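You operate a simulated robot arm through the tools that you are given. There is no shell and no other tool.

You run a simulated robot arm. Do the job below in one go: nothing can be reset, and whatever is moved stays where it is left.

TASK
Mix the blue touch-up paint in the tumbler until no dark layer shows.
Fine: three whole turns, bottle on to the orange out mat; the other bottle stays. Set down upright: what you pick out.

The check looks at the end state, three seconds after you hand in, the way a careful person would. Anything else that was tipped, shoved, dropped, spilled or broken makes it a failure.

THE ROBOT
A 6-joint arm with a two-finger gripper, fixed in place. Base frame: the origin is at the foot of the arm, x ahead of it, y to its left, z up. Units: m, degrees, N and s.
It reaches about 0.718 m from its shoulder. Its first joint turns from -69.0 to 172.0 degrees. Payload 3 kg.
The tool frame sits at the grasp point (the TCP): z along the fingers, y along the line on which they close. The tips reach 0.03 m beyond it. Largest opening 0.096 m; the body of the gripper starts 0.053 m behind the TCP.
Orientation is that of the tool frame in the base frame, as a unit quaternion [w, x, y, z]. With the fingers straight down and closing along the base's y, the tool's x points along the base's -x, its y along +y and its z along -z.

THE INTERFACE
- The arm moves only by the tool step_arm. Its argument "rows" is a list of rows, each an object (a shift or turn left out is 0, a gripper value left out holds the last) with "delta_pos": the shift along the tool's x, y, z in m, a list of three; "angular": the turn, a rotation vector about the tool's x, y, z in degrees, a list of three. In form: [{"delta_pos": [tx, ty, tz], "angular": [ax, ay, az]}, ...]. A call has 1 to 20 rows; each row is the pose to reach, as a shift and turn from the pose commanded when the call began, along the tool's axes at that moment. "grip" is the gripper command, from -1 (fully open) to 1 (shut), values between in proportion, set as the call begins (left out, the last holds). Each row takes 0.2 s and may step no farther than 0.05 m and 8.6 degrees from the row before; otherwise, or with a gripper value out of range, the whole call is refused. Where a pose cannot be reached the arm comes as near as it can. A force on the tool above 90 N (or 10 N above the force at the start of the call, whichever is more), or a blocked arm, ends the call early, and 0.2 s more pass. The fingers move at their own pace (about 0.153 m/s each) and stop on an object; they squeeze with about 34 N. The grip force told is the motor's: it shows also when the fingers shut on nothing. Time passes only in rows, and 0.2 s behind the last, so rows that repeat a pose let the fingers close. It gives the time, the measured TCP pose, the force on the tool (base axes), the opening and the grip force at its end, in the units of the frame above (readings bear some noise), with the torque about the TCP (base axes, N m) and any sound that the robot's microphone picked up.
- Cameras (640 x 400 px; columns grow to the right, rows downward): "scene" is fixed at [0.2178, 0.4991, 1.6544]; the picture's right is [-0.93, -0.37, 0.00], its down [-0.18, 0.47, -0.87] and it looks along [0.32, -0.81, -0.50] (base axes); focal length 355 px, centre (320, 200). "wrist" rides on the gripper at [0.073, 0.022, -0.083] in the tool frame; the picture's right is [-0.29, 0.96, 0.00], its down [-0.66, -0.20, -0.72] and it looks along [-0.69, -0.21, 0.69] (tool axes); focal length 247 px, centre (320, 200).
- camera(camera): a new picture of that camera. No time passes.
- move_column(by): slides the trunk up (or, below 0, down) by that many m; the arm rides with it, the base frame stays. It gives what a move gives, with no picture.
- point_at(camera, pixels): for up to 12 pixels [column, row] of the newest picture of that camera ("zoom" is the newest enlarged one), the place [x, y, z] in the base frame of the surface seen there, good to about 0.002 m, but the place of the scene camera against the robot may be out by one fixed shift of up to 0.012 m in any direction. No time passes.
- enlarge(camera, box): a new picture of the part [left, top, right, bottom] of that camera's present view, enlarged. No time passes.
- sign_off(): hands the job in; it is judged then, once.

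Open the gripper and draw the arm clear of the work before you hand the job in, unless the task says otherwise.

The tools are called by a JSON object that holds its "method" and its "body". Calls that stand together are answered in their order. step_arm: Moves the arm, as the interface text tells. Its arguments: {"type":"object","properties":{"rows":{"type":"array","items":{"type":"object","properties":{"delta_pos":{"type":"array","items":{"type":"number"}},"angular":{"type":"array","items":{"type":"number"}}}}},"grip":{"type":"number"}},"required":["rows"]} The other tools are called the same way: move_column (by) slides the trunk up or down; camera (camera) takes a picture; point_at (camera, pixels) gives the place of the surface under pixels of a picture; enlarge (camera, box) takes an enlarged picture of a part of a camera's view; sign_off () hands the job in.

At the start:

```text
time_s: 0.0
tool_pos: [0.3397, -0.2639, 1.2463]
ee_rot: [0.0, -0.001, 1.0, 0.001]
wrist_force: [0.3, 0.0, -0.3]
torque: [0.0, 0.02, 0.0]
finger_gap: 0.0961
finger_force: 0.0
trunk travel left (down, up): [-0.825, 0.115]
```

scene: 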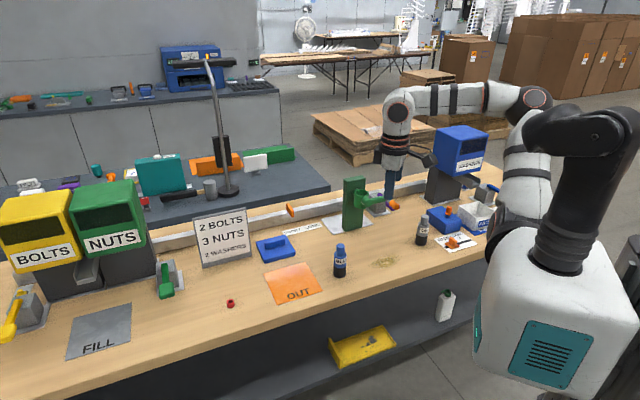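
wrist: 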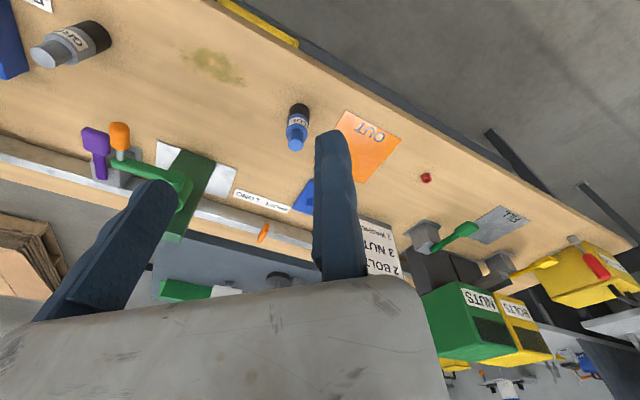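

The scene picture shows a blue bottle near (340,262), a grey bottle at (421,232), the orange OUT mat at (293,283) and a green device near (355,205). I enlarge these parts to find the tumbler.

{"method": "enlarge", "body": {"camera": "scene", "box": [250, 160, 410, 310]}}

{"method": "enlarge", "body": {"camera": "scene", "box": [310, 140, 510, 265]}}

{"method": "enlarge", "body": {"camera": "wrist", "box": [20, 60, 340, 260]}}

```text
2.67 times, centred on (330, 235) of scene
```

zoom: 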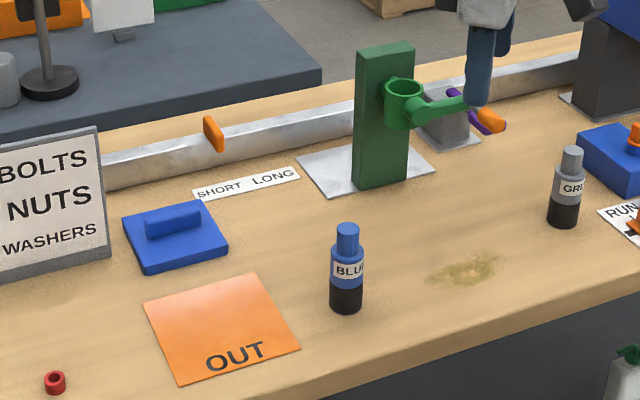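

```text
3.20 times, centred on (410, 202) of scene
```

zoom: 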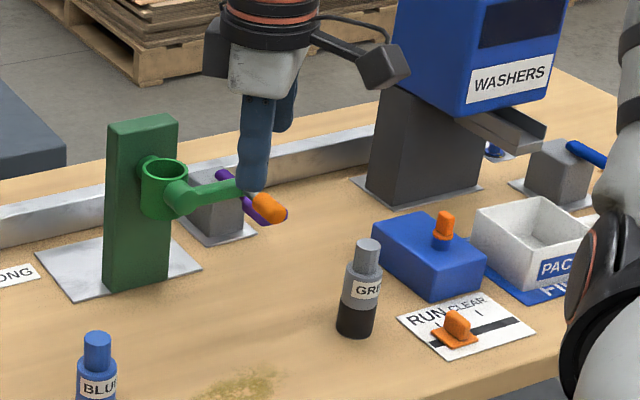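

```text
2.00 times, centred on (180, 160) of wrist
```

zoom: 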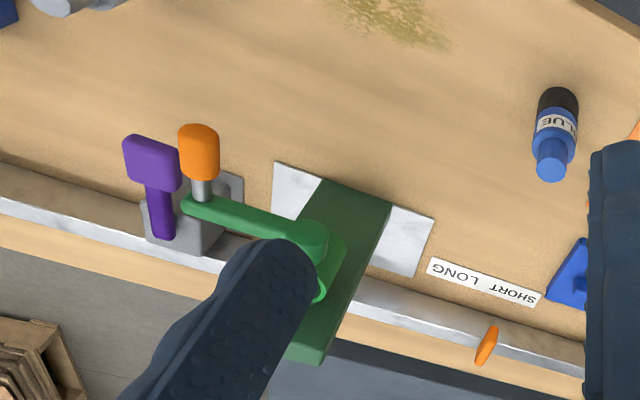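

The green post with a ring-shaped cup and a crank with an orange knob (about (374,200)) looks like the tumbler. I measure it, the bottles and the mat.

{"method": "point_at", "body": {"camera": "scene", "pixels": [[340, 247], [340, 255], [340, 275], [421, 218], [421, 240], [293, 283], [268, 275], [299, 263], [318, 296], [375, 300], [340, 282], [300, 330]]}}

{"method": "enlarge", "body": {"camera": "scene", "box": [325, 165, 405, 240]}}

{"method": "enlarge", "body": {"camera": "scene", "box": [310, 230, 374, 290]}}

```text
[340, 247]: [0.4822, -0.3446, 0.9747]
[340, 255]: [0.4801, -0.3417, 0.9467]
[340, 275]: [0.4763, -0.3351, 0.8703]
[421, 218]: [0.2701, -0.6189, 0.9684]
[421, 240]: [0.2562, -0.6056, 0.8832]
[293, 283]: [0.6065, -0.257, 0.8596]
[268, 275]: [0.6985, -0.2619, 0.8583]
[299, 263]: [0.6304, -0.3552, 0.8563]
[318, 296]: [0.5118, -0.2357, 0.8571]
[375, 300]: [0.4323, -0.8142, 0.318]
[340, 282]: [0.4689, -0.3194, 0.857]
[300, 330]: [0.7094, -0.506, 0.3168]
```

```text
5.33 times, centred on (365, 202) of scene
```

zoom: 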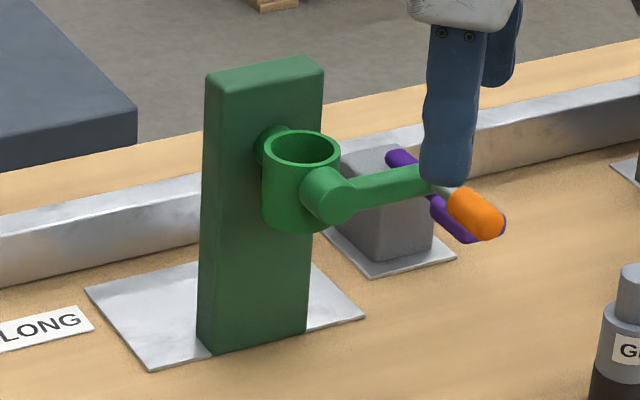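

```text
6.67 times, centred on (342, 260) of scene
```

zoom: 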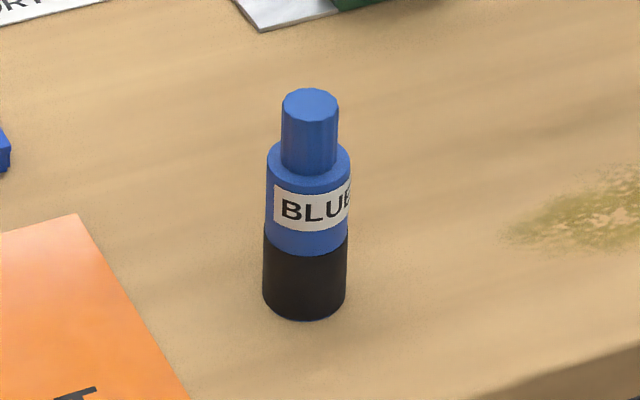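

The newest zoom is the bottle: I measure its cap top (310,100), cap sides, body sides and foot. Then I measure the tumbler.

{"method": "point_at", "body": {"camera": "zoom", "pixels": [[310, 93], [310, 108], [285, 108], [335, 108], [310, 150], [284, 150], [335, 150], [268, 200], [345, 200], [306, 240], [306, 315], [272, 155]]}}

{"method": "point_at", "body": {"camera": "scene", "pixels": [[357, 178], [367, 178], [352, 180], [363, 200], [362, 190], [356, 190], [367, 190], [366, 202], [374, 200], [384, 205], [386, 206], [362, 187]]}}

```text
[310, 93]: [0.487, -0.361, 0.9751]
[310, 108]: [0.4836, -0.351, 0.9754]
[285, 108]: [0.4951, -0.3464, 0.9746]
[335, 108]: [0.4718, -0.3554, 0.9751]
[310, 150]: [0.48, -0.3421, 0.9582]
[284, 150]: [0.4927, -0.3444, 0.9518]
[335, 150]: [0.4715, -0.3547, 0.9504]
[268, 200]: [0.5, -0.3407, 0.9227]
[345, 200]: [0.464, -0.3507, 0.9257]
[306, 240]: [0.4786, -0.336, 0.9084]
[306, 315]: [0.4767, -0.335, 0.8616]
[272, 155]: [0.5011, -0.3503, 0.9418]
```

```text
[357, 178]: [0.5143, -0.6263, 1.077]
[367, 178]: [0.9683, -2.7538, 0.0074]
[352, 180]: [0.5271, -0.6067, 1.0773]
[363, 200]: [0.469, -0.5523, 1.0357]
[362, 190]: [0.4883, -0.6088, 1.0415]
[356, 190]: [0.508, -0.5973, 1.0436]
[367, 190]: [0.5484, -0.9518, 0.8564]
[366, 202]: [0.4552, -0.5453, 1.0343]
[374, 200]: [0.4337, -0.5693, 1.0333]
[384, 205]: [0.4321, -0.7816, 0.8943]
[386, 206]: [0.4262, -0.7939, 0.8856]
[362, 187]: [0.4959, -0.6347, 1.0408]
```

I enlarge the tumbler again to take precise points on the cup, hub, crank arm, knob and post.

{"method": "enlarge", "body": {"camera": "scene", "box": [325, 165, 405, 240]}}

{"method": "point_at", "body": {"camera": "zoom", "pixels": [[300, 168], [264, 150], [338, 150], [300, 133], [290, 200], [264, 190], [290, 228], [325, 195], [345, 205], [390, 190], [425, 180], [436, 188]]}}

{"method": "point_at", "body": {"camera": "zoom", "pixels": [[460, 205], [475, 212], [490, 222], [495, 230], [480, 195], [470, 225], [300, 152], [270, 130], [230, 200], [210, 80], [300, 330], [210, 345]]}}

{"method": "point_at", "body": {"camera": "zoom", "pixels": [[320, 60], [320, 75], [207, 72], [390, 155], [440, 205], [470, 235], [390, 230], [88, 290], [150, 368], [362, 315], [300, 160], [320, 155]]}}

```text
5.33 times, centred on (365, 202) of scene
```

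zoom: 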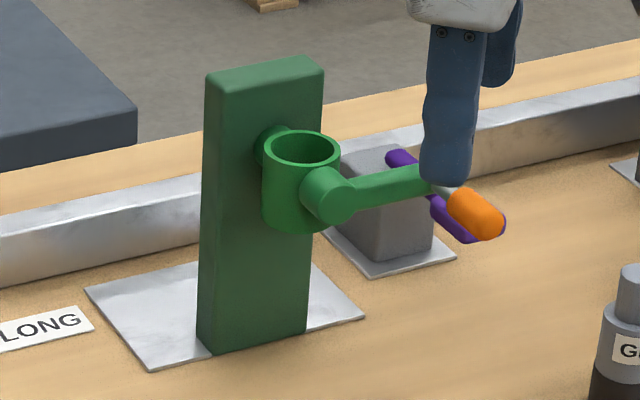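

```text
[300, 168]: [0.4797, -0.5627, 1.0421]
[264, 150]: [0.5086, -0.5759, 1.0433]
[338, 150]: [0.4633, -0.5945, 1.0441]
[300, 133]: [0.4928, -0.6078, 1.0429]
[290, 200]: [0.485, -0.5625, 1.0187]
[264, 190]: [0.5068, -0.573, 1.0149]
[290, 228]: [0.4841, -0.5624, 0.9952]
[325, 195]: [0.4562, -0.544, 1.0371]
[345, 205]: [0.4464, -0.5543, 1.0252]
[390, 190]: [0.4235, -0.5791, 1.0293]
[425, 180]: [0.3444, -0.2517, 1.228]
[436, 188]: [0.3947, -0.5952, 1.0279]
```

```text
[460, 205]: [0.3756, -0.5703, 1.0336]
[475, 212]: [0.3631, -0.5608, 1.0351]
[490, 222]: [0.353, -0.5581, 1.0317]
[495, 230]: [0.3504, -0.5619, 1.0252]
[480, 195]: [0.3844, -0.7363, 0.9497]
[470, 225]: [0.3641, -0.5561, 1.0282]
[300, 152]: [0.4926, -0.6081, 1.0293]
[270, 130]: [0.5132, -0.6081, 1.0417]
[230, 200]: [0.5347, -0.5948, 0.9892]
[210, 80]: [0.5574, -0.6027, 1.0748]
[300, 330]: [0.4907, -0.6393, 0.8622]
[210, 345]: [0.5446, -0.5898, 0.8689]
```

```text
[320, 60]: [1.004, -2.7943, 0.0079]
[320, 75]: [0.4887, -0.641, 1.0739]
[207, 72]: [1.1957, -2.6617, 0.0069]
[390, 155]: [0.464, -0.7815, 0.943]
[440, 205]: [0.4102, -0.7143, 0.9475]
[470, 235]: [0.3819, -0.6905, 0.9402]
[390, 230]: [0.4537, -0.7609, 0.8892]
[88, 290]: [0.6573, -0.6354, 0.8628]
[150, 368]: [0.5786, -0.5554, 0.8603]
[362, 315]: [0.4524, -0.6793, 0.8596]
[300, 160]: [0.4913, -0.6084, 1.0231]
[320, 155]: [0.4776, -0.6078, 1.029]
```

I now check where the robot's own shoulder and links are, since the tumbler at about (0.486,-0.585) may be near the reach limit.

{"method": "point_at", "body": {"camera": "scene", "pixels": [[560, 260], [550, 350], [580, 200], [590, 130], [520, 200], [525, 150], [522, 100], [450, 100], [400, 110], [395, 150], [505, 290], [480, 320]]}}

{"method": "enlarge", "body": {"camera": "scene", "box": [370, 60, 640, 400]}}

```text
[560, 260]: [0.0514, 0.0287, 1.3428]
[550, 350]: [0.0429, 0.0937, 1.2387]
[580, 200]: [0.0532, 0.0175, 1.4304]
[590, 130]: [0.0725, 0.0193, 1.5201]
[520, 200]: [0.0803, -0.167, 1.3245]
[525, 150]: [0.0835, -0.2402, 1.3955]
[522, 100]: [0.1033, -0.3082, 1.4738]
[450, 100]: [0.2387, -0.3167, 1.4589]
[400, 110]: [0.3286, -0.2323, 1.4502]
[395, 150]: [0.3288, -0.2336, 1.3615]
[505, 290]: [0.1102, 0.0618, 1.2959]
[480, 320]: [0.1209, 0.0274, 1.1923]
```

```text
1.18 times, centred on (505, 230) of scene
```

zoom: 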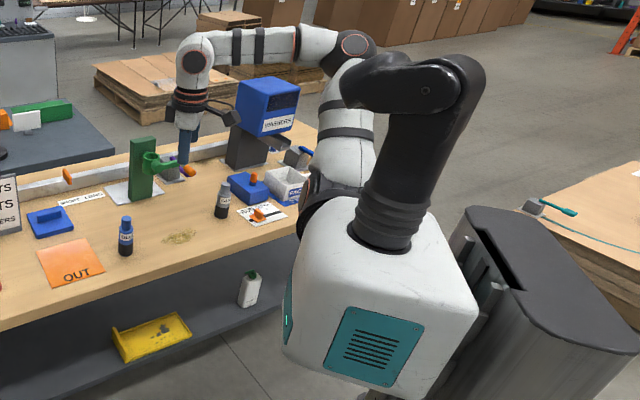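

The shoulder sits at roughly (0.06,-0.15,1.2), so the tumbler should be in reach. I measure the same things with the wrist camera (bottle at (297,125), mat at (370,145)) to find the scene camera's fixed shift.

{"method": "enlarge", "body": {"camera": "wrist", "box": [260, 80, 420, 200]}}

{"method": "point_at", "body": {"camera": "wrist", "pixels": [[295, 146], [297, 125], [338, 111], [400, 136], [362, 183], [365, 145], [100, 140], [120, 130], [38, 50], [50, 40], [150, 165], [425, 177]]}}

```text
3.33 times, centred on (340, 140) of wrist
```

zoom: 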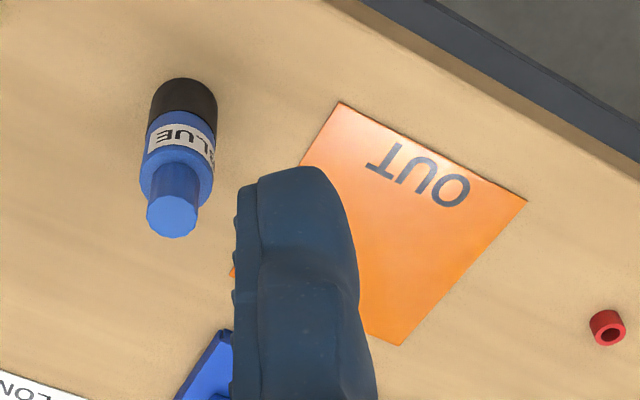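

```text
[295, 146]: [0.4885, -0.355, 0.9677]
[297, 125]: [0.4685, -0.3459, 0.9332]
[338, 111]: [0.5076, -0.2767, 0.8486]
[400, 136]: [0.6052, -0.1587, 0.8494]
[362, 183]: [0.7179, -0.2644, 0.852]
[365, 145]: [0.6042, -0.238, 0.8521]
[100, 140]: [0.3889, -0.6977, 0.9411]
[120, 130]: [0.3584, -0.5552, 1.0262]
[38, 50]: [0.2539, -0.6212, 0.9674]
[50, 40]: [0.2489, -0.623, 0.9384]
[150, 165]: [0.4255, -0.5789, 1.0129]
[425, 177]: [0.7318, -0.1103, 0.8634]
```

The wrist camera puts the table about 0.007 m lower than the scene camera does, so the scene has a shift. I take precise wrist points on the cap top, bottle sides and mat corners.

{"method": "point_at", "body": {"camera": "zoom", "pixels": [[172, 216], [148, 214], [196, 214], [172, 235], [172, 200], [341, 106], [522, 203], [400, 341], [236, 272], [430, 200], [180, 130], [600, 340]]}}

{"method": "enlarge", "body": {"camera": "scene", "box": [250, 240, 360, 310]}}

{"method": "point_at", "body": {"camera": "zoom", "pixels": [[88, 198], [286, 132], [412, 292], [215, 370]]}}

```text
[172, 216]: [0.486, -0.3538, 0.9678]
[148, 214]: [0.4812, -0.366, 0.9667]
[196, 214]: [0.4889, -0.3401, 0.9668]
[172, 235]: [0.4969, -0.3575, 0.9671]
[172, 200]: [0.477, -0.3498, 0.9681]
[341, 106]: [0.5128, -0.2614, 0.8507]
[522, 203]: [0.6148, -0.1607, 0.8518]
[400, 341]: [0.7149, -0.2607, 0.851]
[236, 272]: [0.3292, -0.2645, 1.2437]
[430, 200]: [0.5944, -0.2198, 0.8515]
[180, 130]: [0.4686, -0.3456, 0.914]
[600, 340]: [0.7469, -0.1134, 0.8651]
```

```text
5.71 times, centred on (305, 275) of scene
```

zoom: 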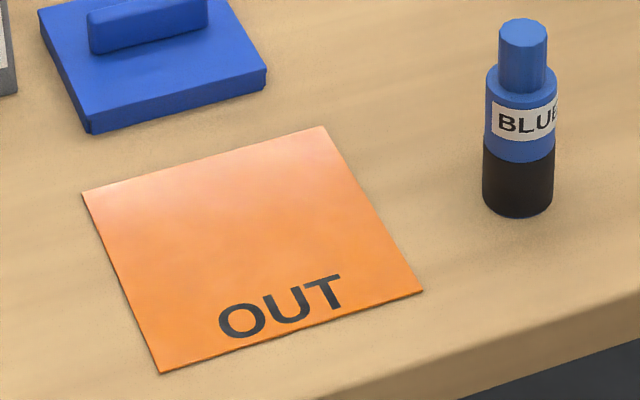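

```text
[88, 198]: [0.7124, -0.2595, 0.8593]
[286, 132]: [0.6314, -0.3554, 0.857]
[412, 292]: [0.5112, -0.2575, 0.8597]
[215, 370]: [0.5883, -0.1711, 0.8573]
```

The wrist camera gives a blue cap centre of about (0.4855,-0.3535) with its top at 0.9675, a table at 0.851 and a mat centre of (0.614,-0.261). I move to 0.13 m above the bottle and turn 45° so the fingers close parallel to the tumbler's post face.

{"method": "step_arm", "body": {"rows": [{"delta_pos": [-0.0243, -0.0149, 0.021], "angular": [0, 0, 7.5]}, {"delta_pos": [-0.0486, -0.0299, 0.042], "angular": [0, 0, 15]}, {"delta_pos": [-0.0729, -0.0448, 0.063], "angular": [0, 0, 22.5]}, {"delta_pos": [-0.0972, -0.0597, 0.084], "angular": [0, 0, 30]}, {"delta_pos": [-0.1215, -0.0747, 0.105], "angular": [0, 0, 37.5]}, {"delta_pos": [-0.1458, -0.0896, 0.126], "angular": [0, 0, 45]}, {"delta_pos": [-0.1458, -0.0896, 0.126], "angular": [0, 0, 45]}], "grip": -1}}

```text
time_s: 1.6
tool_pos: [0.4866, -0.3534, 1.1215]
ee_rot: [0.001, 0.384, 0.923, -0.001]
wrist_force: [-0.4, 0.1, -0.1]
torque: [-0.04, -0.03, 0.0]
finger_gap: 0.0959
finger_force: 0.1
trunk travel left (down, up): [-0.825, 0.115]
```

The move arrived at (0.4866,-0.3534,1.1215) with tool x along (-0.705,0.709). I look with both cameras.

{"method": "camera", "body": {"camera": "wrist"}}

{"method": "camera", "body": {"camera": "scene"}}

```text
taken
```

wrist: 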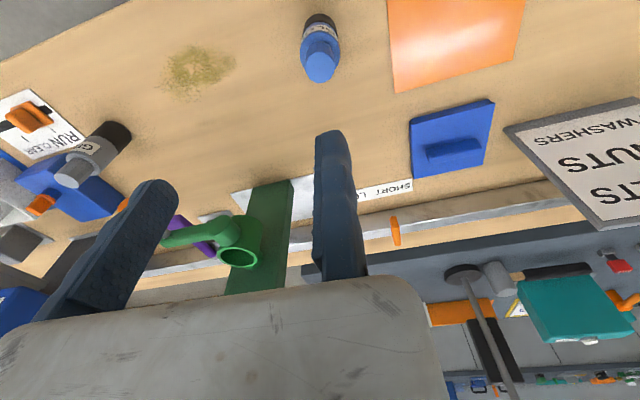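

```text
taken
```

scene: 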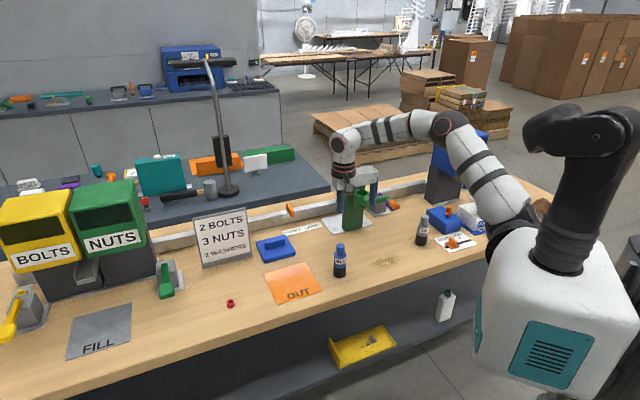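

The bottle cap is at about (321,68) in the wrist view, nearly straight below the TCP. I enlarge it and the cup (240,250) for exact points.

{"method": "enlarge", "body": {"camera": "wrist", "box": [150, 160, 310, 300]}}

{"method": "point_at", "body": {"camera": "zoom", "pixels": [[290, 215], [290, 200], [218, 205], [260, 220], [245, 195], [220, 230], [240, 230], [200, 170], [120, 160], [60, 190], [40, 195], [380, 150]]}}

{"method": "enlarge", "body": {"camera": "wrist", "box": [280, 0, 360, 100]}}

```text
2.86 times, centred on (230, 230) of wrist
```

zoom: 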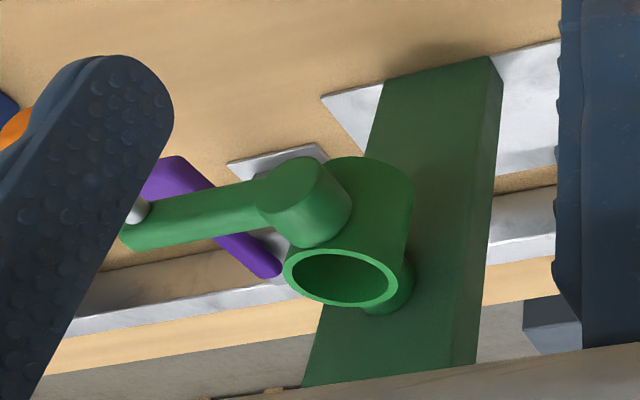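

```text
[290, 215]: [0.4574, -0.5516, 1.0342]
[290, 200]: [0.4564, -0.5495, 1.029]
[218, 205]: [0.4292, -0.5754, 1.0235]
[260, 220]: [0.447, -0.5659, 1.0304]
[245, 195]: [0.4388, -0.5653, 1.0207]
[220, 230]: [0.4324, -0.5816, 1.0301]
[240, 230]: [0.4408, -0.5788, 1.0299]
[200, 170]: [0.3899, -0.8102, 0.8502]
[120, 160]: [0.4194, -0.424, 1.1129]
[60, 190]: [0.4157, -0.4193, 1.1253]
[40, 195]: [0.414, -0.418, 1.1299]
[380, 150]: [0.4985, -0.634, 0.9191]
```

```text
4.00 times, centred on (320, 50) of wrist
```

zoom: 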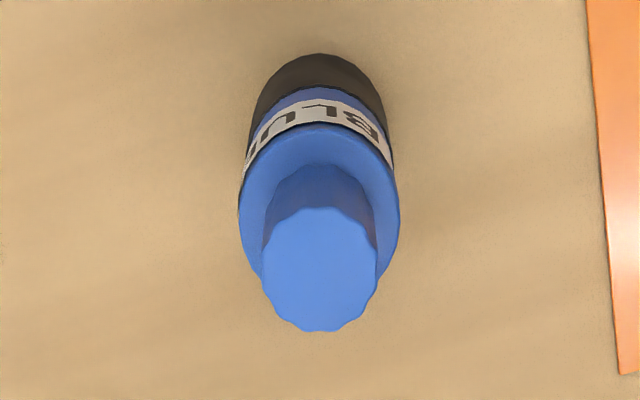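

I read the cap's edges from this zoom, then re-enlarge the cup to read the rim's edges.

{"method": "point_at", "body": {"camera": "zoom", "pixels": [[320, 268], [266, 262], [374, 262], [320, 212], [320, 326], [248, 180], [392, 180], [320, 150], [320, 75], [243, 210], [397, 210], [320, 135]]}}

{"method": "enlarge", "body": {"camera": "wrist", "box": [150, 160, 310, 300]}}

{"method": "point_at", "body": {"camera": "zoom", "pixels": [[287, 270], [394, 287], [350, 252], [330, 299], [340, 278], [340, 290], [365, 275], [310, 270], [355, 240], [385, 210], [400, 250], [350, 165]]}}

{"method": "point_at", "body": {"camera": "zoom", "pixels": [[265, 205], [310, 190], [330, 190], [350, 210], [300, 245], [130, 240], [250, 225], [210, 190], [140, 212], [470, 200], [440, 300], [415, 280]]}}

```text
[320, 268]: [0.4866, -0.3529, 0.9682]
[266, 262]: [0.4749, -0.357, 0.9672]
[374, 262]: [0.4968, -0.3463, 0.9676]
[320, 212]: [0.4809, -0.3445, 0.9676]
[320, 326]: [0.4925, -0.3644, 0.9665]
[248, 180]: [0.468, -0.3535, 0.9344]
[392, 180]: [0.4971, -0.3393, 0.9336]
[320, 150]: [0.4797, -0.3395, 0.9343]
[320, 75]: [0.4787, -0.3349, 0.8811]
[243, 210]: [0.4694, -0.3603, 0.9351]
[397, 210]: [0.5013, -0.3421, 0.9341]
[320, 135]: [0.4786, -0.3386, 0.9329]
```

```text
2.86 times, centred on (230, 230) of wrist
```

zoom: 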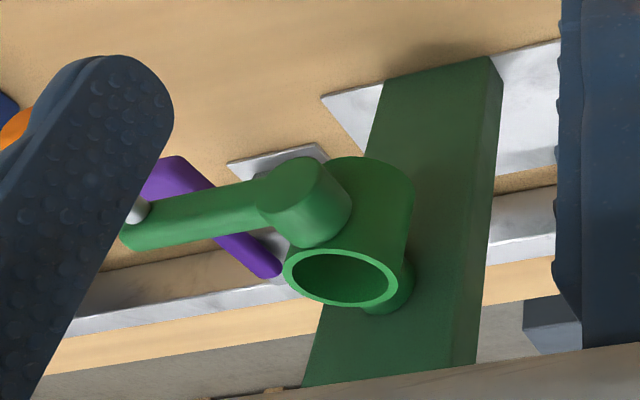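

```text
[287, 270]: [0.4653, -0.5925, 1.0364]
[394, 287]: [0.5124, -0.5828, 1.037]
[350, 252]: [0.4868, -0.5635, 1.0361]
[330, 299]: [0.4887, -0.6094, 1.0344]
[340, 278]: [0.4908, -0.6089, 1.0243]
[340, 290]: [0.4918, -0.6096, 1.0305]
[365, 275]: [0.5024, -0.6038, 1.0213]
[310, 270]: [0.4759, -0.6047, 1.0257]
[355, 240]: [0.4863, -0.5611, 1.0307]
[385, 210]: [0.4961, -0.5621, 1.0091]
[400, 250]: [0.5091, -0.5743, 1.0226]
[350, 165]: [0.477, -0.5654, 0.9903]
```

```text
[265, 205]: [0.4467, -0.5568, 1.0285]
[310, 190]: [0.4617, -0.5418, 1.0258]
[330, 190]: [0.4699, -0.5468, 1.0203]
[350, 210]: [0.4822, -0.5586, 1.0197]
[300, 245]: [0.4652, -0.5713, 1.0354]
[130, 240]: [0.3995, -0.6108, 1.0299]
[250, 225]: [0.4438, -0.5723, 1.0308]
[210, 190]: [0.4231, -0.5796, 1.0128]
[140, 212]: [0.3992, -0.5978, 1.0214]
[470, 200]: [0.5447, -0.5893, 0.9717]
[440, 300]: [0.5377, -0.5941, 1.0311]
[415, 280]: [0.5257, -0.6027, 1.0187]
```

The cup centre reads (0.488,-0.587) with rim z 1.0365 and inner radius about 0.0215; the bottle's radius is about 0.0198. The fingers in the wrist view, near (155,190) and (335,140), don't look centred on the TCP's projection at (320,184). I measure them more closely.

{"method": "point_at", "body": {"camera": "wrist", "pixels": [[320, 160], [330, 150], [335, 200], [350, 250], [322, 220], [345, 160], [155, 185], [160, 200], [130, 260], [100, 270], [165, 190], [140, 190]]}}

{"method": "point_at", "body": {"camera": "wrist", "pixels": [[220, 320], [100, 340], [300, 310], [400, 300], [430, 340], [20, 380], [420, 300], [60, 330]]}}

{"method": "enlarge", "body": {"camera": "scene", "box": [300, 110, 420, 230]}}

```text
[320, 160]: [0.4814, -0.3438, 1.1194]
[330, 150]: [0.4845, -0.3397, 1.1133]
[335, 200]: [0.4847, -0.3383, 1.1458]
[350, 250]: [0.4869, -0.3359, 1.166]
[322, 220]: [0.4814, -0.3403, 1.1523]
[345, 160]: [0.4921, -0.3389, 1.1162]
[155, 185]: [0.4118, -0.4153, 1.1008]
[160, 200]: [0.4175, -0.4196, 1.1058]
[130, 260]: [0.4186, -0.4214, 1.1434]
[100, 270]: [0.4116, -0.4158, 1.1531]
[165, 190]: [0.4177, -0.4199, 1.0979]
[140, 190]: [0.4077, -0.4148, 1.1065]
```

```text
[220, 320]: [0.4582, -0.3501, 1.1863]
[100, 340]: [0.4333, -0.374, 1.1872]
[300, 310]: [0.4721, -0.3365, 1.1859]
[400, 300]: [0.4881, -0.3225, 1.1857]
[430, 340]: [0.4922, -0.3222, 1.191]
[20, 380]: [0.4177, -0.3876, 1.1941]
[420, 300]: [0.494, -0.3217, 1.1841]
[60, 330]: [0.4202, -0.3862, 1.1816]
```

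```text
3.33 times, centred on (360, 170) of scene
```

zoom: 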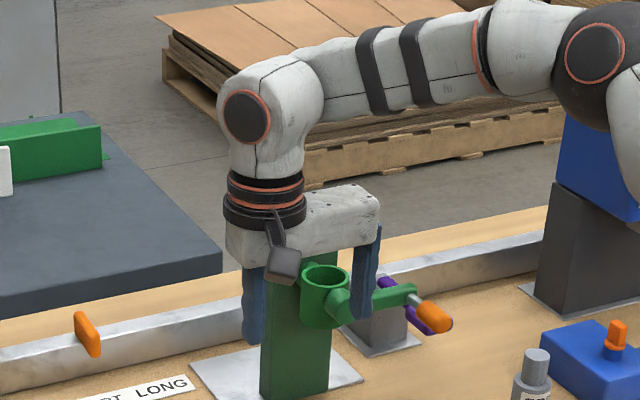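

The wrist points put one finger's inner face at tool y≈+0.003 and the other's at ≈-0.096, so the open fingers aren't centred on the TCP. I close them in free air to see where they meet.

{"method": "step_arm", "body": {"rows": [{"delta_pos": [0, 0, 0]}, {"delta_pos": [0, 0, 0]}, {"delta_pos": [0, 0, 0]}], "grip": 0.5}}

{"method": "camera", "body": {"camera": "wrist"}}

```text
time_s: 2.4
tool_pos: [0.4859, -0.352, 1.1214]
ee_rot: [0.0, 0.383, 0.924, 0.0]
wrist_force: [0.4, 0.8, 0.0]
torque: [-0.02, -0.02, -0.02]
finger_gap: 0.0239
finger_force: 0.0
trunk travel left (down, up): [-0.825, 0.115]
```

```text
taken
```

wrist: 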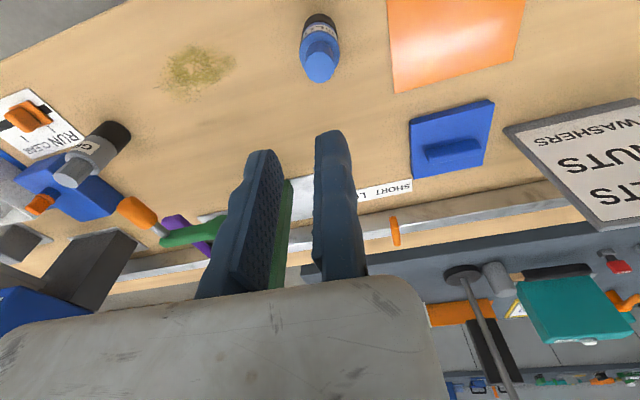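

Only the left finger moved (gap now 0.0239); the right one stays at tool y≈0, so the grasp must be made against the fixed finger. I enlarge to measure both pad faces exactly.

{"method": "enlarge", "body": {"camera": "wrist", "box": [190, 120, 380, 300]}}

{"method": "point_at", "body": {"camera": "wrist", "pixels": [[317, 150], [316, 180], [316, 210], [317, 240], [270, 170], [265, 200], [260, 230], [275, 160], [255, 260], [330, 140], [345, 150], [352, 180]]}}

```text
2.22 times, centred on (285, 210) of wrist
```

zoom: 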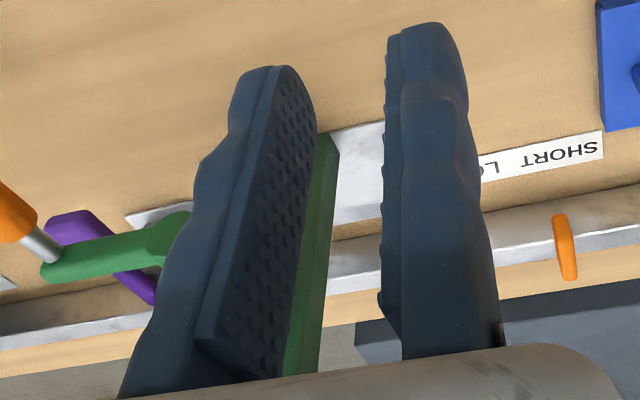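

```text
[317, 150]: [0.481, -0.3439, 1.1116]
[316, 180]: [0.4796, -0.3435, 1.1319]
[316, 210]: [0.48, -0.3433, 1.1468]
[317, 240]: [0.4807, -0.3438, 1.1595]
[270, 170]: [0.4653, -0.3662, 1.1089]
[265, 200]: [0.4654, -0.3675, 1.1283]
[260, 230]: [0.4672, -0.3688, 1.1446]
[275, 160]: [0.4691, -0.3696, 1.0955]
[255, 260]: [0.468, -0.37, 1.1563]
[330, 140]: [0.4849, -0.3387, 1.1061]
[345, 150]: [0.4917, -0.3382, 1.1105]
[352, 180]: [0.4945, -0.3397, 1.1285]
```

The moving pad is at y≈-0.0243 with gap 0.0239, so the fixed pad's face lies right at tool y=0. Before grasping, I go above the cup at the same orientation to test reach and look into it for a floor.

{"method": "step_arm", "body": {"rows": [{"delta_pos": [-0.0279, -0.0273, -0.0115]}, {"delta_pos": [-0.0558, -0.0545, -0.023]}, {"delta_pos": [-0.0837, -0.0818, -0.0345]}, {"delta_pos": [-0.1115, -0.1091, -0.046]}, {"delta_pos": [-0.1394, -0.1363, -0.0575]}, {"delta_pos": [-0.1673, -0.1636, -0.069]}, {"delta_pos": [-0.1673, -0.1636, -0.069]}], "grip": -1}}

{"method": "camera", "body": {"camera": "wrist"}}

{"method": "camera", "body": {"camera": "scene"}}

```text
time_s: 4.0
tool_pos: [0.449, -0.4911, 1.1668]
ee_rot: [0.002, 0.384, 0.923, -0.001]
wrist_force: [-0.3, 0.1, 0.0]
torque: [0.02, 0.0, -0.02]
finger_gap: 0.096
finger_force: 0.1
out of reach, approached as far as the arm can: row 3, 4, 5, 6, 7
trunk travel left (down, up): [-0.825, 0.115]
```

```text
taken
```

wrist: 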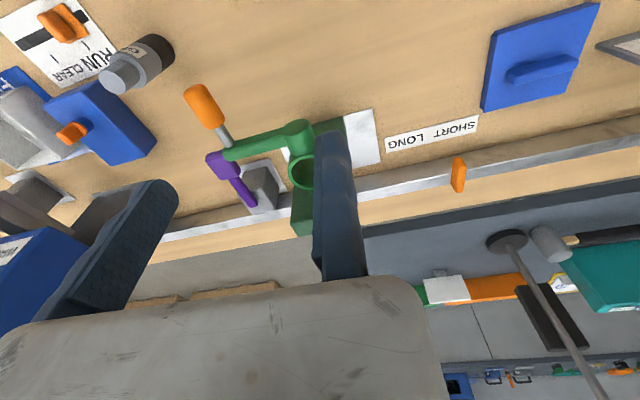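

```text
taken
```

scene: 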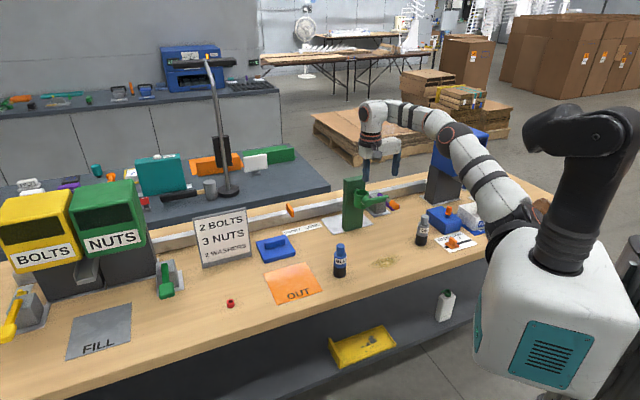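

The arm stopped short at (0.449,-0.4911,1.1668): the target was out of reach at this height. I measure the arm's links in the scene view to judge how the trunk height could help.

{"method": "enlarge", "body": {"camera": "scene", "box": [340, 80, 580, 260]}}

{"method": "point_at", "body": {"camera": "scene", "pixels": [[372, 112], [375, 125], [370, 150], [405, 115], [430, 125], [455, 135], [470, 155], [490, 180], [505, 200], [520, 220], [535, 235], [500, 235]]}}

```text
2.22 times, centred on (460, 170) of scene
```

zoom: 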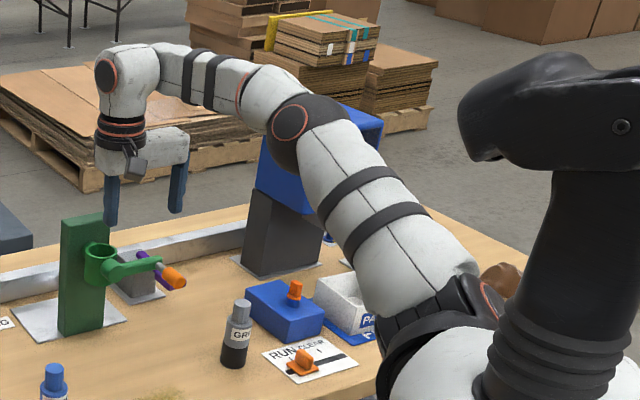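

```text
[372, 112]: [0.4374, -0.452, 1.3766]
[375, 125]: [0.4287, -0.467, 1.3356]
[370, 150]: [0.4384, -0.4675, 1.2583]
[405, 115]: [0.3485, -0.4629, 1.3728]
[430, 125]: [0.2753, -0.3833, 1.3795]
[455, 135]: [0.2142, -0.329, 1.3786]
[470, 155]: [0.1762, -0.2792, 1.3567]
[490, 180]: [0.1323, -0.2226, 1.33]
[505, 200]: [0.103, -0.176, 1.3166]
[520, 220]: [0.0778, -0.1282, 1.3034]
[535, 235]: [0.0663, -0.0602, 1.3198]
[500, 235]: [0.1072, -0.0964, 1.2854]
```

The wrist is near full stretch with the fingers straight down, so I'll need a forward tilt at the tumbler. The wrist view now shows the knob (205,107), crank and cup (303,172), so I enlarge and measure them.

{"method": "enlarge", "body": {"camera": "wrist", "box": [170, 70, 350, 240]}}

{"method": "enlarge", "body": {"camera": "wrist", "box": [260, 110, 350, 210]}}

```text
2.35 times, centred on (260, 155) of wrist
```

zoom: 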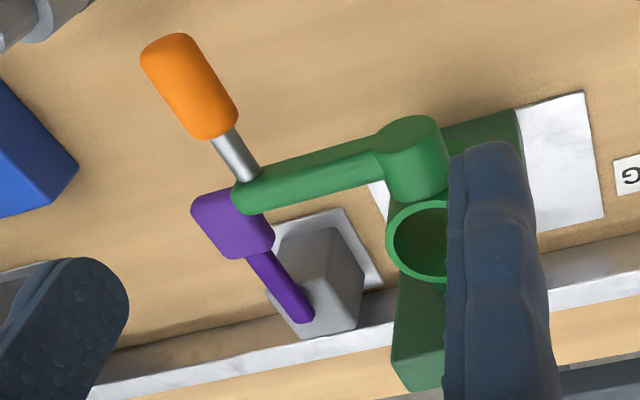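

```text
4.00 times, centred on (305, 160) of wrist
```

zoom: 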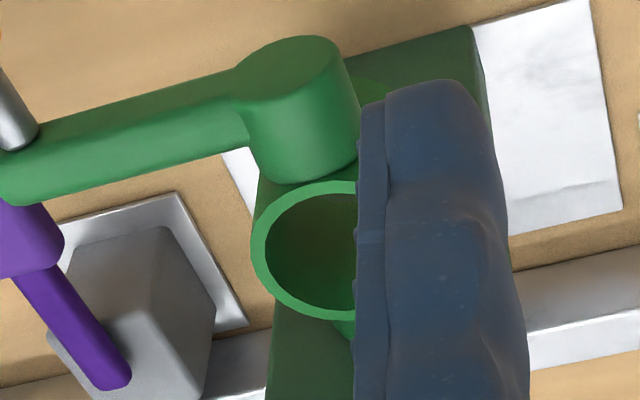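

The cup's interior is visible at about (320,240) of this zoom; I query how deep it is, plus the hub and crank arm points.

{"method": "point_at", "body": {"camera": "zoom", "pixels": [[290, 230], [320, 250], [345, 270], [345, 220], [300, 270], [320, 205], [345, 290], [252, 250], [345, 184], [340, 320], [262, 290], [262, 215]]}}

{"method": "point_at", "body": {"camera": "zoom", "pixels": [[290, 60], [330, 80], [250, 70], [245, 100], [300, 120], [340, 150], [290, 175], [100, 130], [100, 180], [100, 200], [15, 130], [20, 190]]}}

{"method": "enlarge", "body": {"camera": "wrist", "box": [170, 70, 350, 240]}}

{"method": "point_at", "body": {"camera": "zoom", "pixels": [[168, 40], [145, 55], [195, 45], [190, 90], [170, 85], [210, 75], [205, 132], [185, 130], [232, 105], [235, 155], [225, 150], [248, 170]]}}

```text
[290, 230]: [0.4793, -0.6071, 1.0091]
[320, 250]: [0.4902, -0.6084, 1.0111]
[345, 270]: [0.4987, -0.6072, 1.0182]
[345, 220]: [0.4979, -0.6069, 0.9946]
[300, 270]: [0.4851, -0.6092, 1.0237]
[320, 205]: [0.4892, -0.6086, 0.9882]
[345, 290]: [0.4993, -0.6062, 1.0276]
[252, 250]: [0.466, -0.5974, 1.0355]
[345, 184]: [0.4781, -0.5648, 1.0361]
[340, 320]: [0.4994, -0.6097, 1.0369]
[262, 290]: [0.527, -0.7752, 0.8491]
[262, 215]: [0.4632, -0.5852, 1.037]
```

```text
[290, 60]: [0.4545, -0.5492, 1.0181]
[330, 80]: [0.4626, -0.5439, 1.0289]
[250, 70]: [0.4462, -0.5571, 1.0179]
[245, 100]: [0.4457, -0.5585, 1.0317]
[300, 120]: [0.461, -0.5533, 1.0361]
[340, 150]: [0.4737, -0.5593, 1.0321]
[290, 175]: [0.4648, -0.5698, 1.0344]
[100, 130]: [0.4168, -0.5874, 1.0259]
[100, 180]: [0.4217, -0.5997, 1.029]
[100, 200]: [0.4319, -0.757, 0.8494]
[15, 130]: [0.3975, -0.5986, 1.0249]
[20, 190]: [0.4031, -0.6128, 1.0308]
```

```text
2.35 times, centred on (260, 155) of wrist
```

zoom: 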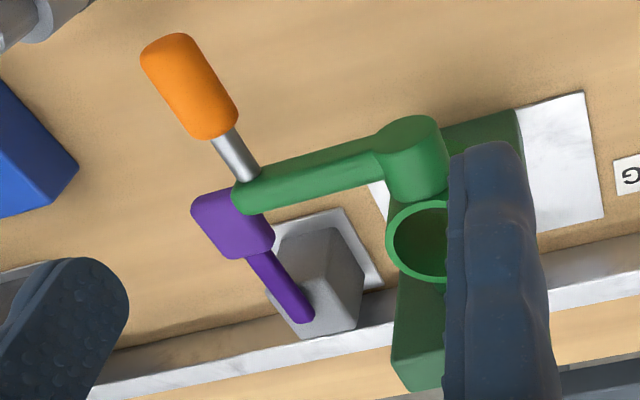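

```text
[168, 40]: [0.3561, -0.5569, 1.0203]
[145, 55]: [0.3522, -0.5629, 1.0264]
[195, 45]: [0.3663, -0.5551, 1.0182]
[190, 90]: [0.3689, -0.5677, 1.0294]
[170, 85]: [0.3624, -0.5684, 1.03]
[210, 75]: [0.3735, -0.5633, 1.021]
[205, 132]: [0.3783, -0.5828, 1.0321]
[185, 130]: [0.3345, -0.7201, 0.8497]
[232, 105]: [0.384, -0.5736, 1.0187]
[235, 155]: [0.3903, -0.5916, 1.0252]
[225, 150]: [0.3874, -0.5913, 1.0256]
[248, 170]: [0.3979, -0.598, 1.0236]
```

The knob's axis is at z≈1.0205 and 0.0755 m from the cup axis, spanning 0.077–0.115 m in front of the cup. I go back over the bottle while tilting the fingers 45° forward about tool y, which gives the reach needed at the tumbler.

{"method": "step_arm", "body": {"rows": [{"delta_pos": [0.0279, 0.0273, 0.0115], "angular": [0, -7.5, 0]}, {"delta_pos": [0.0558, 0.0545, 0.023], "angular": [0, -15, 0]}, {"delta_pos": [0.0837, 0.0818, 0.0345], "angular": [0, -22.5, 0]}, {"delta_pos": [0.1115, 0.1091, 0.046], "angular": [0, -30, 0]}, {"delta_pos": [0.1394, 0.1363, 0.0575], "angular": [0, -37.5, 0]}, {"delta_pos": [0.1673, 0.1636, 0.069], "angular": [0, -45, 0]}, {"delta_pos": [0.1673, 0.1636, 0.069], "angular": [0, -45, 0]}]}}

{"method": "camera", "body": {"camera": "scene"}}

{"method": "camera", "body": {"camera": "wrist"}}

```text
time_s: 5.6
tool_pos: [0.4119, -0.3304, 1.1191]
ee_rot: [0.353, 0.353, 0.854, -0.146]
wrist_force: [0.1, 0.1, -0.3]
torque: [0.0, 0.03, -0.02]
finger_gap: 0.0961
finger_force: 0.1
out of reach, approached as far as the arm can: row 5, 6, 7
trunk travel left (down, up): [-0.825, 0.115]
```

```text
taken
```

scene: 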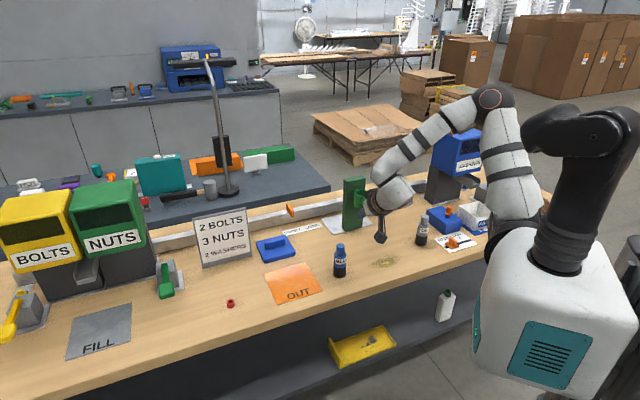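

```text
taken
```

wrist: 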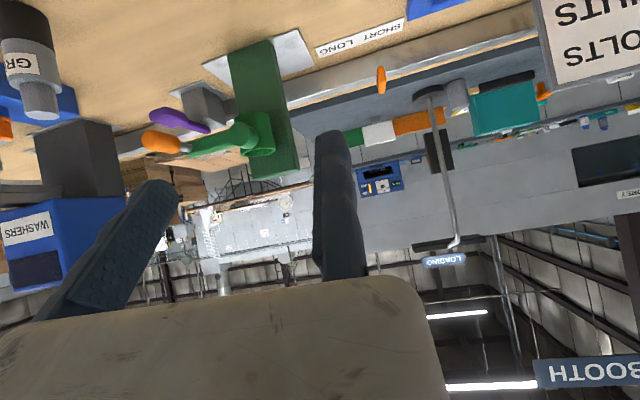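

The tilt was reached but the position ended at (0.4119,-0.3304,1.119), short of the target. I measure the arm links in this picture to understand the kinematic limits.

{"method": "enlarge", "body": {"camera": "scene", "box": [340, 70, 580, 260]}}

{"method": "point_at", "body": {"camera": "scene", "pixels": [[490, 98], [470, 108], [435, 130], [412, 148], [395, 165], [392, 192], [375, 205], [383, 230], [505, 130], [512, 165], [515, 200], [510, 225]]}}

```text
2.11 times, centred on (460, 165) of scene
```

zoom: 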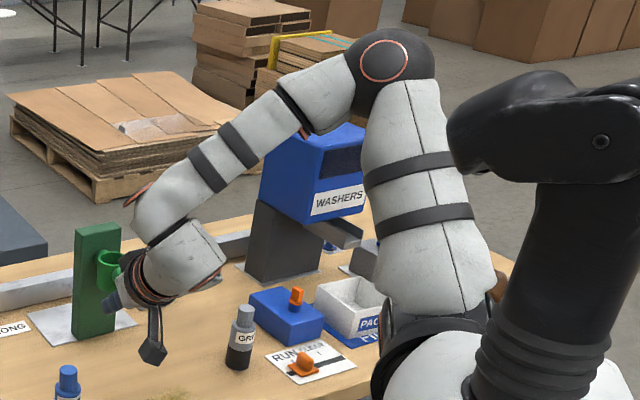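

```text
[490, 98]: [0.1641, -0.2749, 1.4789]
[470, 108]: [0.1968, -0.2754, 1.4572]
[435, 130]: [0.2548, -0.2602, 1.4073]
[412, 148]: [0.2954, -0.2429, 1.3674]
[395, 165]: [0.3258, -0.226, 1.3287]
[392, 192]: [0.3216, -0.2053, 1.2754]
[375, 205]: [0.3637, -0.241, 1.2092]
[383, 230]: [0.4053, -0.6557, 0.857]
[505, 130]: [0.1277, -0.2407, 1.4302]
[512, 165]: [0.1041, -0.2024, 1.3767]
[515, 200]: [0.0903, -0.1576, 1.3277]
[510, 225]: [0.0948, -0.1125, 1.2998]
```

I test what the commanded reference is now: a null move shows whether the arm still tries for the unreachable target.

{"method": "step_arm", "body": {"rows": [{"delta_pos": [0, 0, 0]}]}}

```text
time_s: 6.0
tool_pos: [0.4118, -0.3316, 1.1178]
ee_rot: [0.355, 0.353, 0.854, -0.146]
wrist_force: [0.6, 0.3, 0.6]
torque: [0.01, -0.03, 0.03]
finger_gap: 0.0961
finger_force: 0.0
trunk travel left (down, up): [-0.825, 0.115]
```

The reference follows the pose actually reached, so the last target was simply too close to the body. I now move to a pre-grasp above the blue bottle at (0.495,-0.333,1.04), keeping the 45° tilt.

{"method": "step_arm", "body": {"rows": [{"delta_pos": [0.0032, 0.0144, 0.0246]}, {"delta_pos": [0.0064, 0.0288, 0.0491]}, {"delta_pos": [0.0096, 0.0432, 0.0737]}, {"delta_pos": [0.0128, 0.0576, 0.0982]}, {"delta_pos": [0.0128, 0.0576, 0.0982]}], "grip": -1}}

{"method": "camera", "body": {"camera": "wrist"}}

{"method": "camera", "body": {"camera": "scene"}}

```text
time_s: 7.2
tool_pos: [0.4663, -0.3771, 1.0568]
ee_rot: [0.355, 0.353, 0.853, -0.147]
wrist_force: [0.0, -0.1, 0.2]
torque: [0.03, -0.02, -0.01]
finger_gap: 0.0957
finger_force: 0.0
out of reach, approached as far as the arm can: row 1, 2, 3, 4, 5
trunk travel left (down, up): [-0.825, 0.115]
```

```text
taken
```

wrist: 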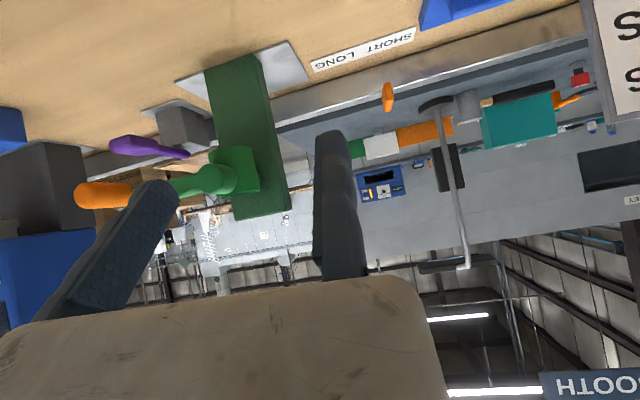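

```text
taken
```

scene: 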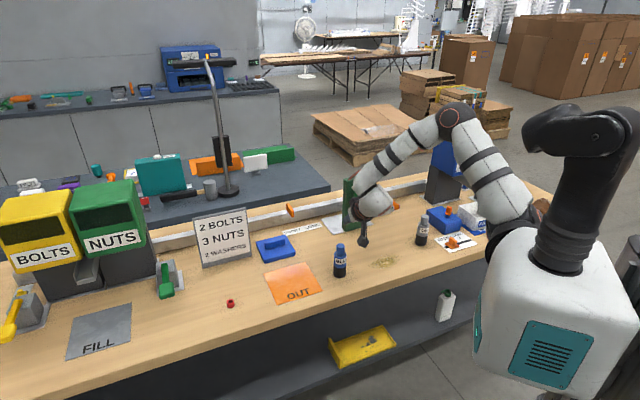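

The tilted heading of -45° is too far from the arm's own direction here; the tool was held back along tool y. I turn the heading +16° about the vertical, to about -29°, while moving to the pre-grasp over the bottle.

{"method": "step_arm", "body": {"rows": [{"delta_pos": [0.0078, 0.0162, 0.0002], "angular": [-3.77, 0, -3.77]}, {"delta_pos": [0.0155, 0.0323, 0.0003], "angular": [-7.54, 0, -7.54]}, {"delta_pos": [0.0233, 0.0485, 0.0005], "angular": [-11.3, 0, -11.3]}, {"delta_pos": [0.0233, 0.0485, 0.0005], "angular": [-11.3, 0, -11.3]}], "grip": -1}}

{"method": "camera", "body": {"camera": "scene"}}

```text
time_s: 8.2
tool_pos: [0.4806, -0.353, 1.0505]
ee_rot: [0.371, 0.229, 0.895, -0.094]
wrist_force: [-0.3, 0.5, -0.8]
torque: [0.02, -0.01, -0.03]
finger_gap: 0.0959
finger_force: 0.0
out of reach, approached as far as the arm can: row 1, 2, 3, 4
trunk travel left (down, up): [-0.825, 0.115]
```

```text
taken
```

scene: 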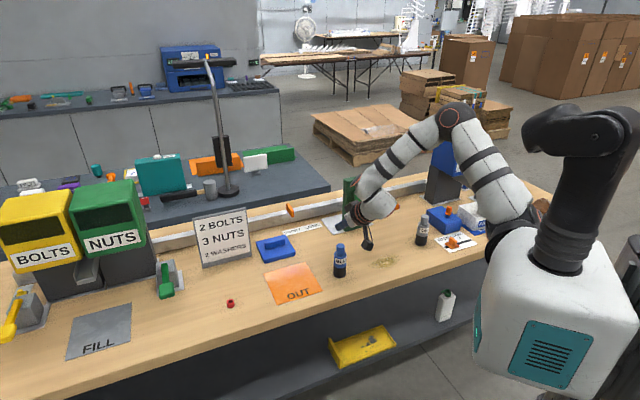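

The tool stopped at (0.4806,-0.353,1.0505) with the heading turned. To find what limits it, I measure the elbow, forearm and wrist points in this picture.

{"method": "enlarge", "body": {"camera": "scene", "box": [330, 80, 570, 270]}}

{"method": "point_at", "body": {"camera": "scene", "pixels": [[456, 120], [440, 130], [422, 137], [405, 152], [385, 165], [367, 185], [380, 205], [350, 218], [475, 145], [490, 170], [502, 195], [367, 242]]}}

```text
2.11 times, centred on (450, 175) of scene
```

zoom: 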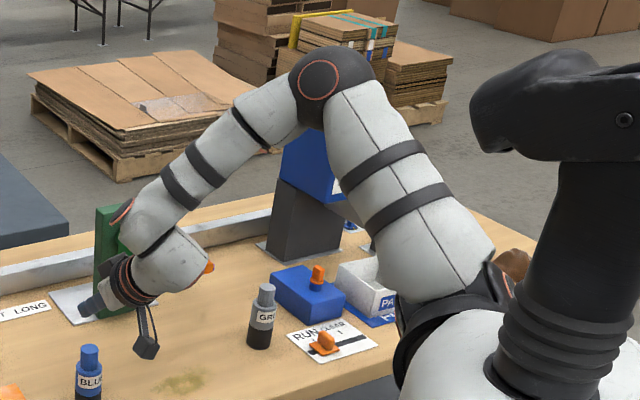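

```text
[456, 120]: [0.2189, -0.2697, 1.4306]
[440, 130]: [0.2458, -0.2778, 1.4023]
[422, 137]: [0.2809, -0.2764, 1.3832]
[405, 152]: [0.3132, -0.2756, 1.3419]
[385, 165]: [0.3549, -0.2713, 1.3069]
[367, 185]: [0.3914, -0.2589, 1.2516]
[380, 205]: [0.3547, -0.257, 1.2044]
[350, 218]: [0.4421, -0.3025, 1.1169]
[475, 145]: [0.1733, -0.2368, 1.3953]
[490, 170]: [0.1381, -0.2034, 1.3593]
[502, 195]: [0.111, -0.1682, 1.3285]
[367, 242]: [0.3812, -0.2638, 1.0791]
```

The wrist has an offset link and the forearm slopes steeply down here; lowering the trunk should level the forearm. First I check where the bench's front edge is against the robot's body.

{"method": "point_at", "body": {"camera": "scene", "pixels": [[470, 259], [476, 256], [440, 267], [400, 280], [340, 300], [250, 330], [474, 290], [480, 250], [545, 200], [540, 185], [478, 340], [484, 270]]}}

{"method": "enlarge", "body": {"camera": "scene", "box": [420, 180, 640, 400]}}

```text
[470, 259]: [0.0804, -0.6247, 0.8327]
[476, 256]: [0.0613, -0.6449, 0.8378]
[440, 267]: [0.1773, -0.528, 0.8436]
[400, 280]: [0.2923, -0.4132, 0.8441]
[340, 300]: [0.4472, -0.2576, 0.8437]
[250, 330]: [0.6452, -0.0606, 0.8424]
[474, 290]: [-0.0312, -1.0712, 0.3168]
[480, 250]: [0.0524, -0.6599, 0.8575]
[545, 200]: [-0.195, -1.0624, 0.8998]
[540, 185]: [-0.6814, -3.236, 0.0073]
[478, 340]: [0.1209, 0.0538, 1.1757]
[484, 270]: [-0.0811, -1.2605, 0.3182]
```

```text
1.82 times, centred on (530, 290) of scene
```

zoom: 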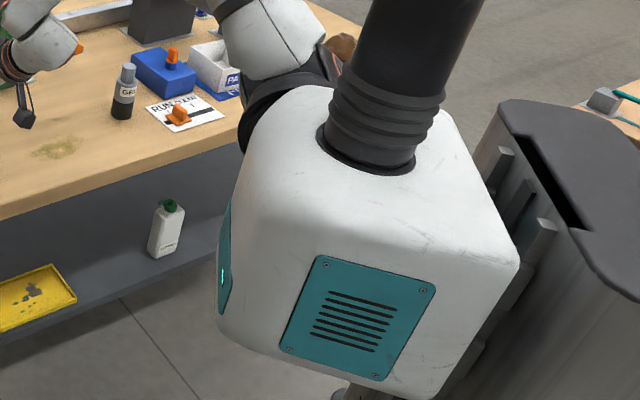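

The bench edge runs along x−y≈0.705, about 0.5 m from the robot's axis, so the trunk can go down freely. I first lift the tool 0.2 m over the bottle before lowering the trunk.

{"method": "step_arm", "body": {"rows": [{"delta_pos": [-0.0279, 0.0046, -0.0287]}, {"delta_pos": [-0.0557, 0.0092, -0.0574]}, {"delta_pos": [-0.0836, 0.0139, -0.0861]}, {"delta_pos": [-0.1114, 0.0185, -0.1148]}, {"delta_pos": [-0.1393, 0.0231, -0.1435]}, {"delta_pos": [-0.1393, 0.0231, -0.1435]}]}}

```text
time_s: 9.6
tool_pos: [0.4882, -0.3313, 1.2493]
ee_rot: [0.371, 0.231, 0.894, -0.096]
wrist_force: [0.3, -0.3, -0.6]
torque: [0.04, -0.02, 0.04]
finger_gap: 0.0962
finger_force: 0.1
trunk travel left (down, up): [-0.825, 0.115]
```

That pose is reached exactly. I lower the trunk 0.2 m, which brings the tool to about z=1.05, still above the 0.9675 bottle top.

{"method": "move_column", "body": {"by": -0.2}}

{"method": "camera", "body": {"camera": "scene"}}

{"method": "camera", "body": {"camera": "wrist"}}

```text
time_s: 11.8
tool_pos: [0.49, -0.3304, 1.05]
ee_rot: [0.37, 0.231, 0.895, -0.096]
wrist_force: [0.0, -0.8, -0.1]
torque: [0.02, -0.03, -0.01]
finger_gap: 0.096
finger_force: 0.1
trunk travel left (down, up): [-0.625, 0.315]
```

```text
taken
```

scene: 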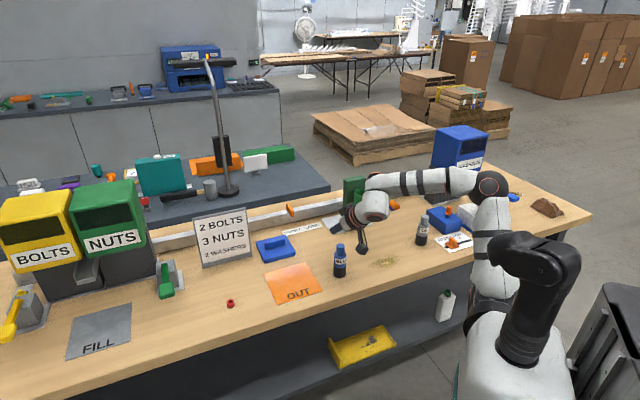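

```text
taken
```

wrist: 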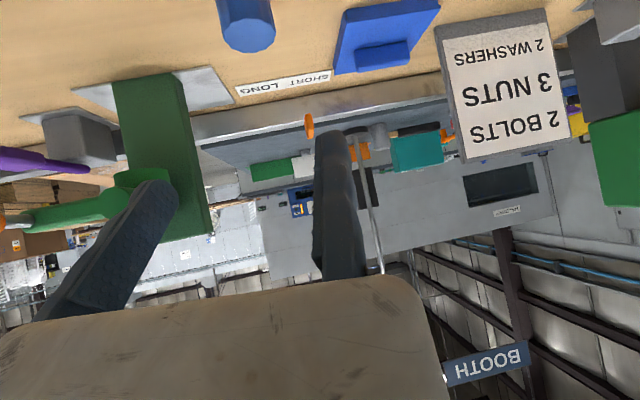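

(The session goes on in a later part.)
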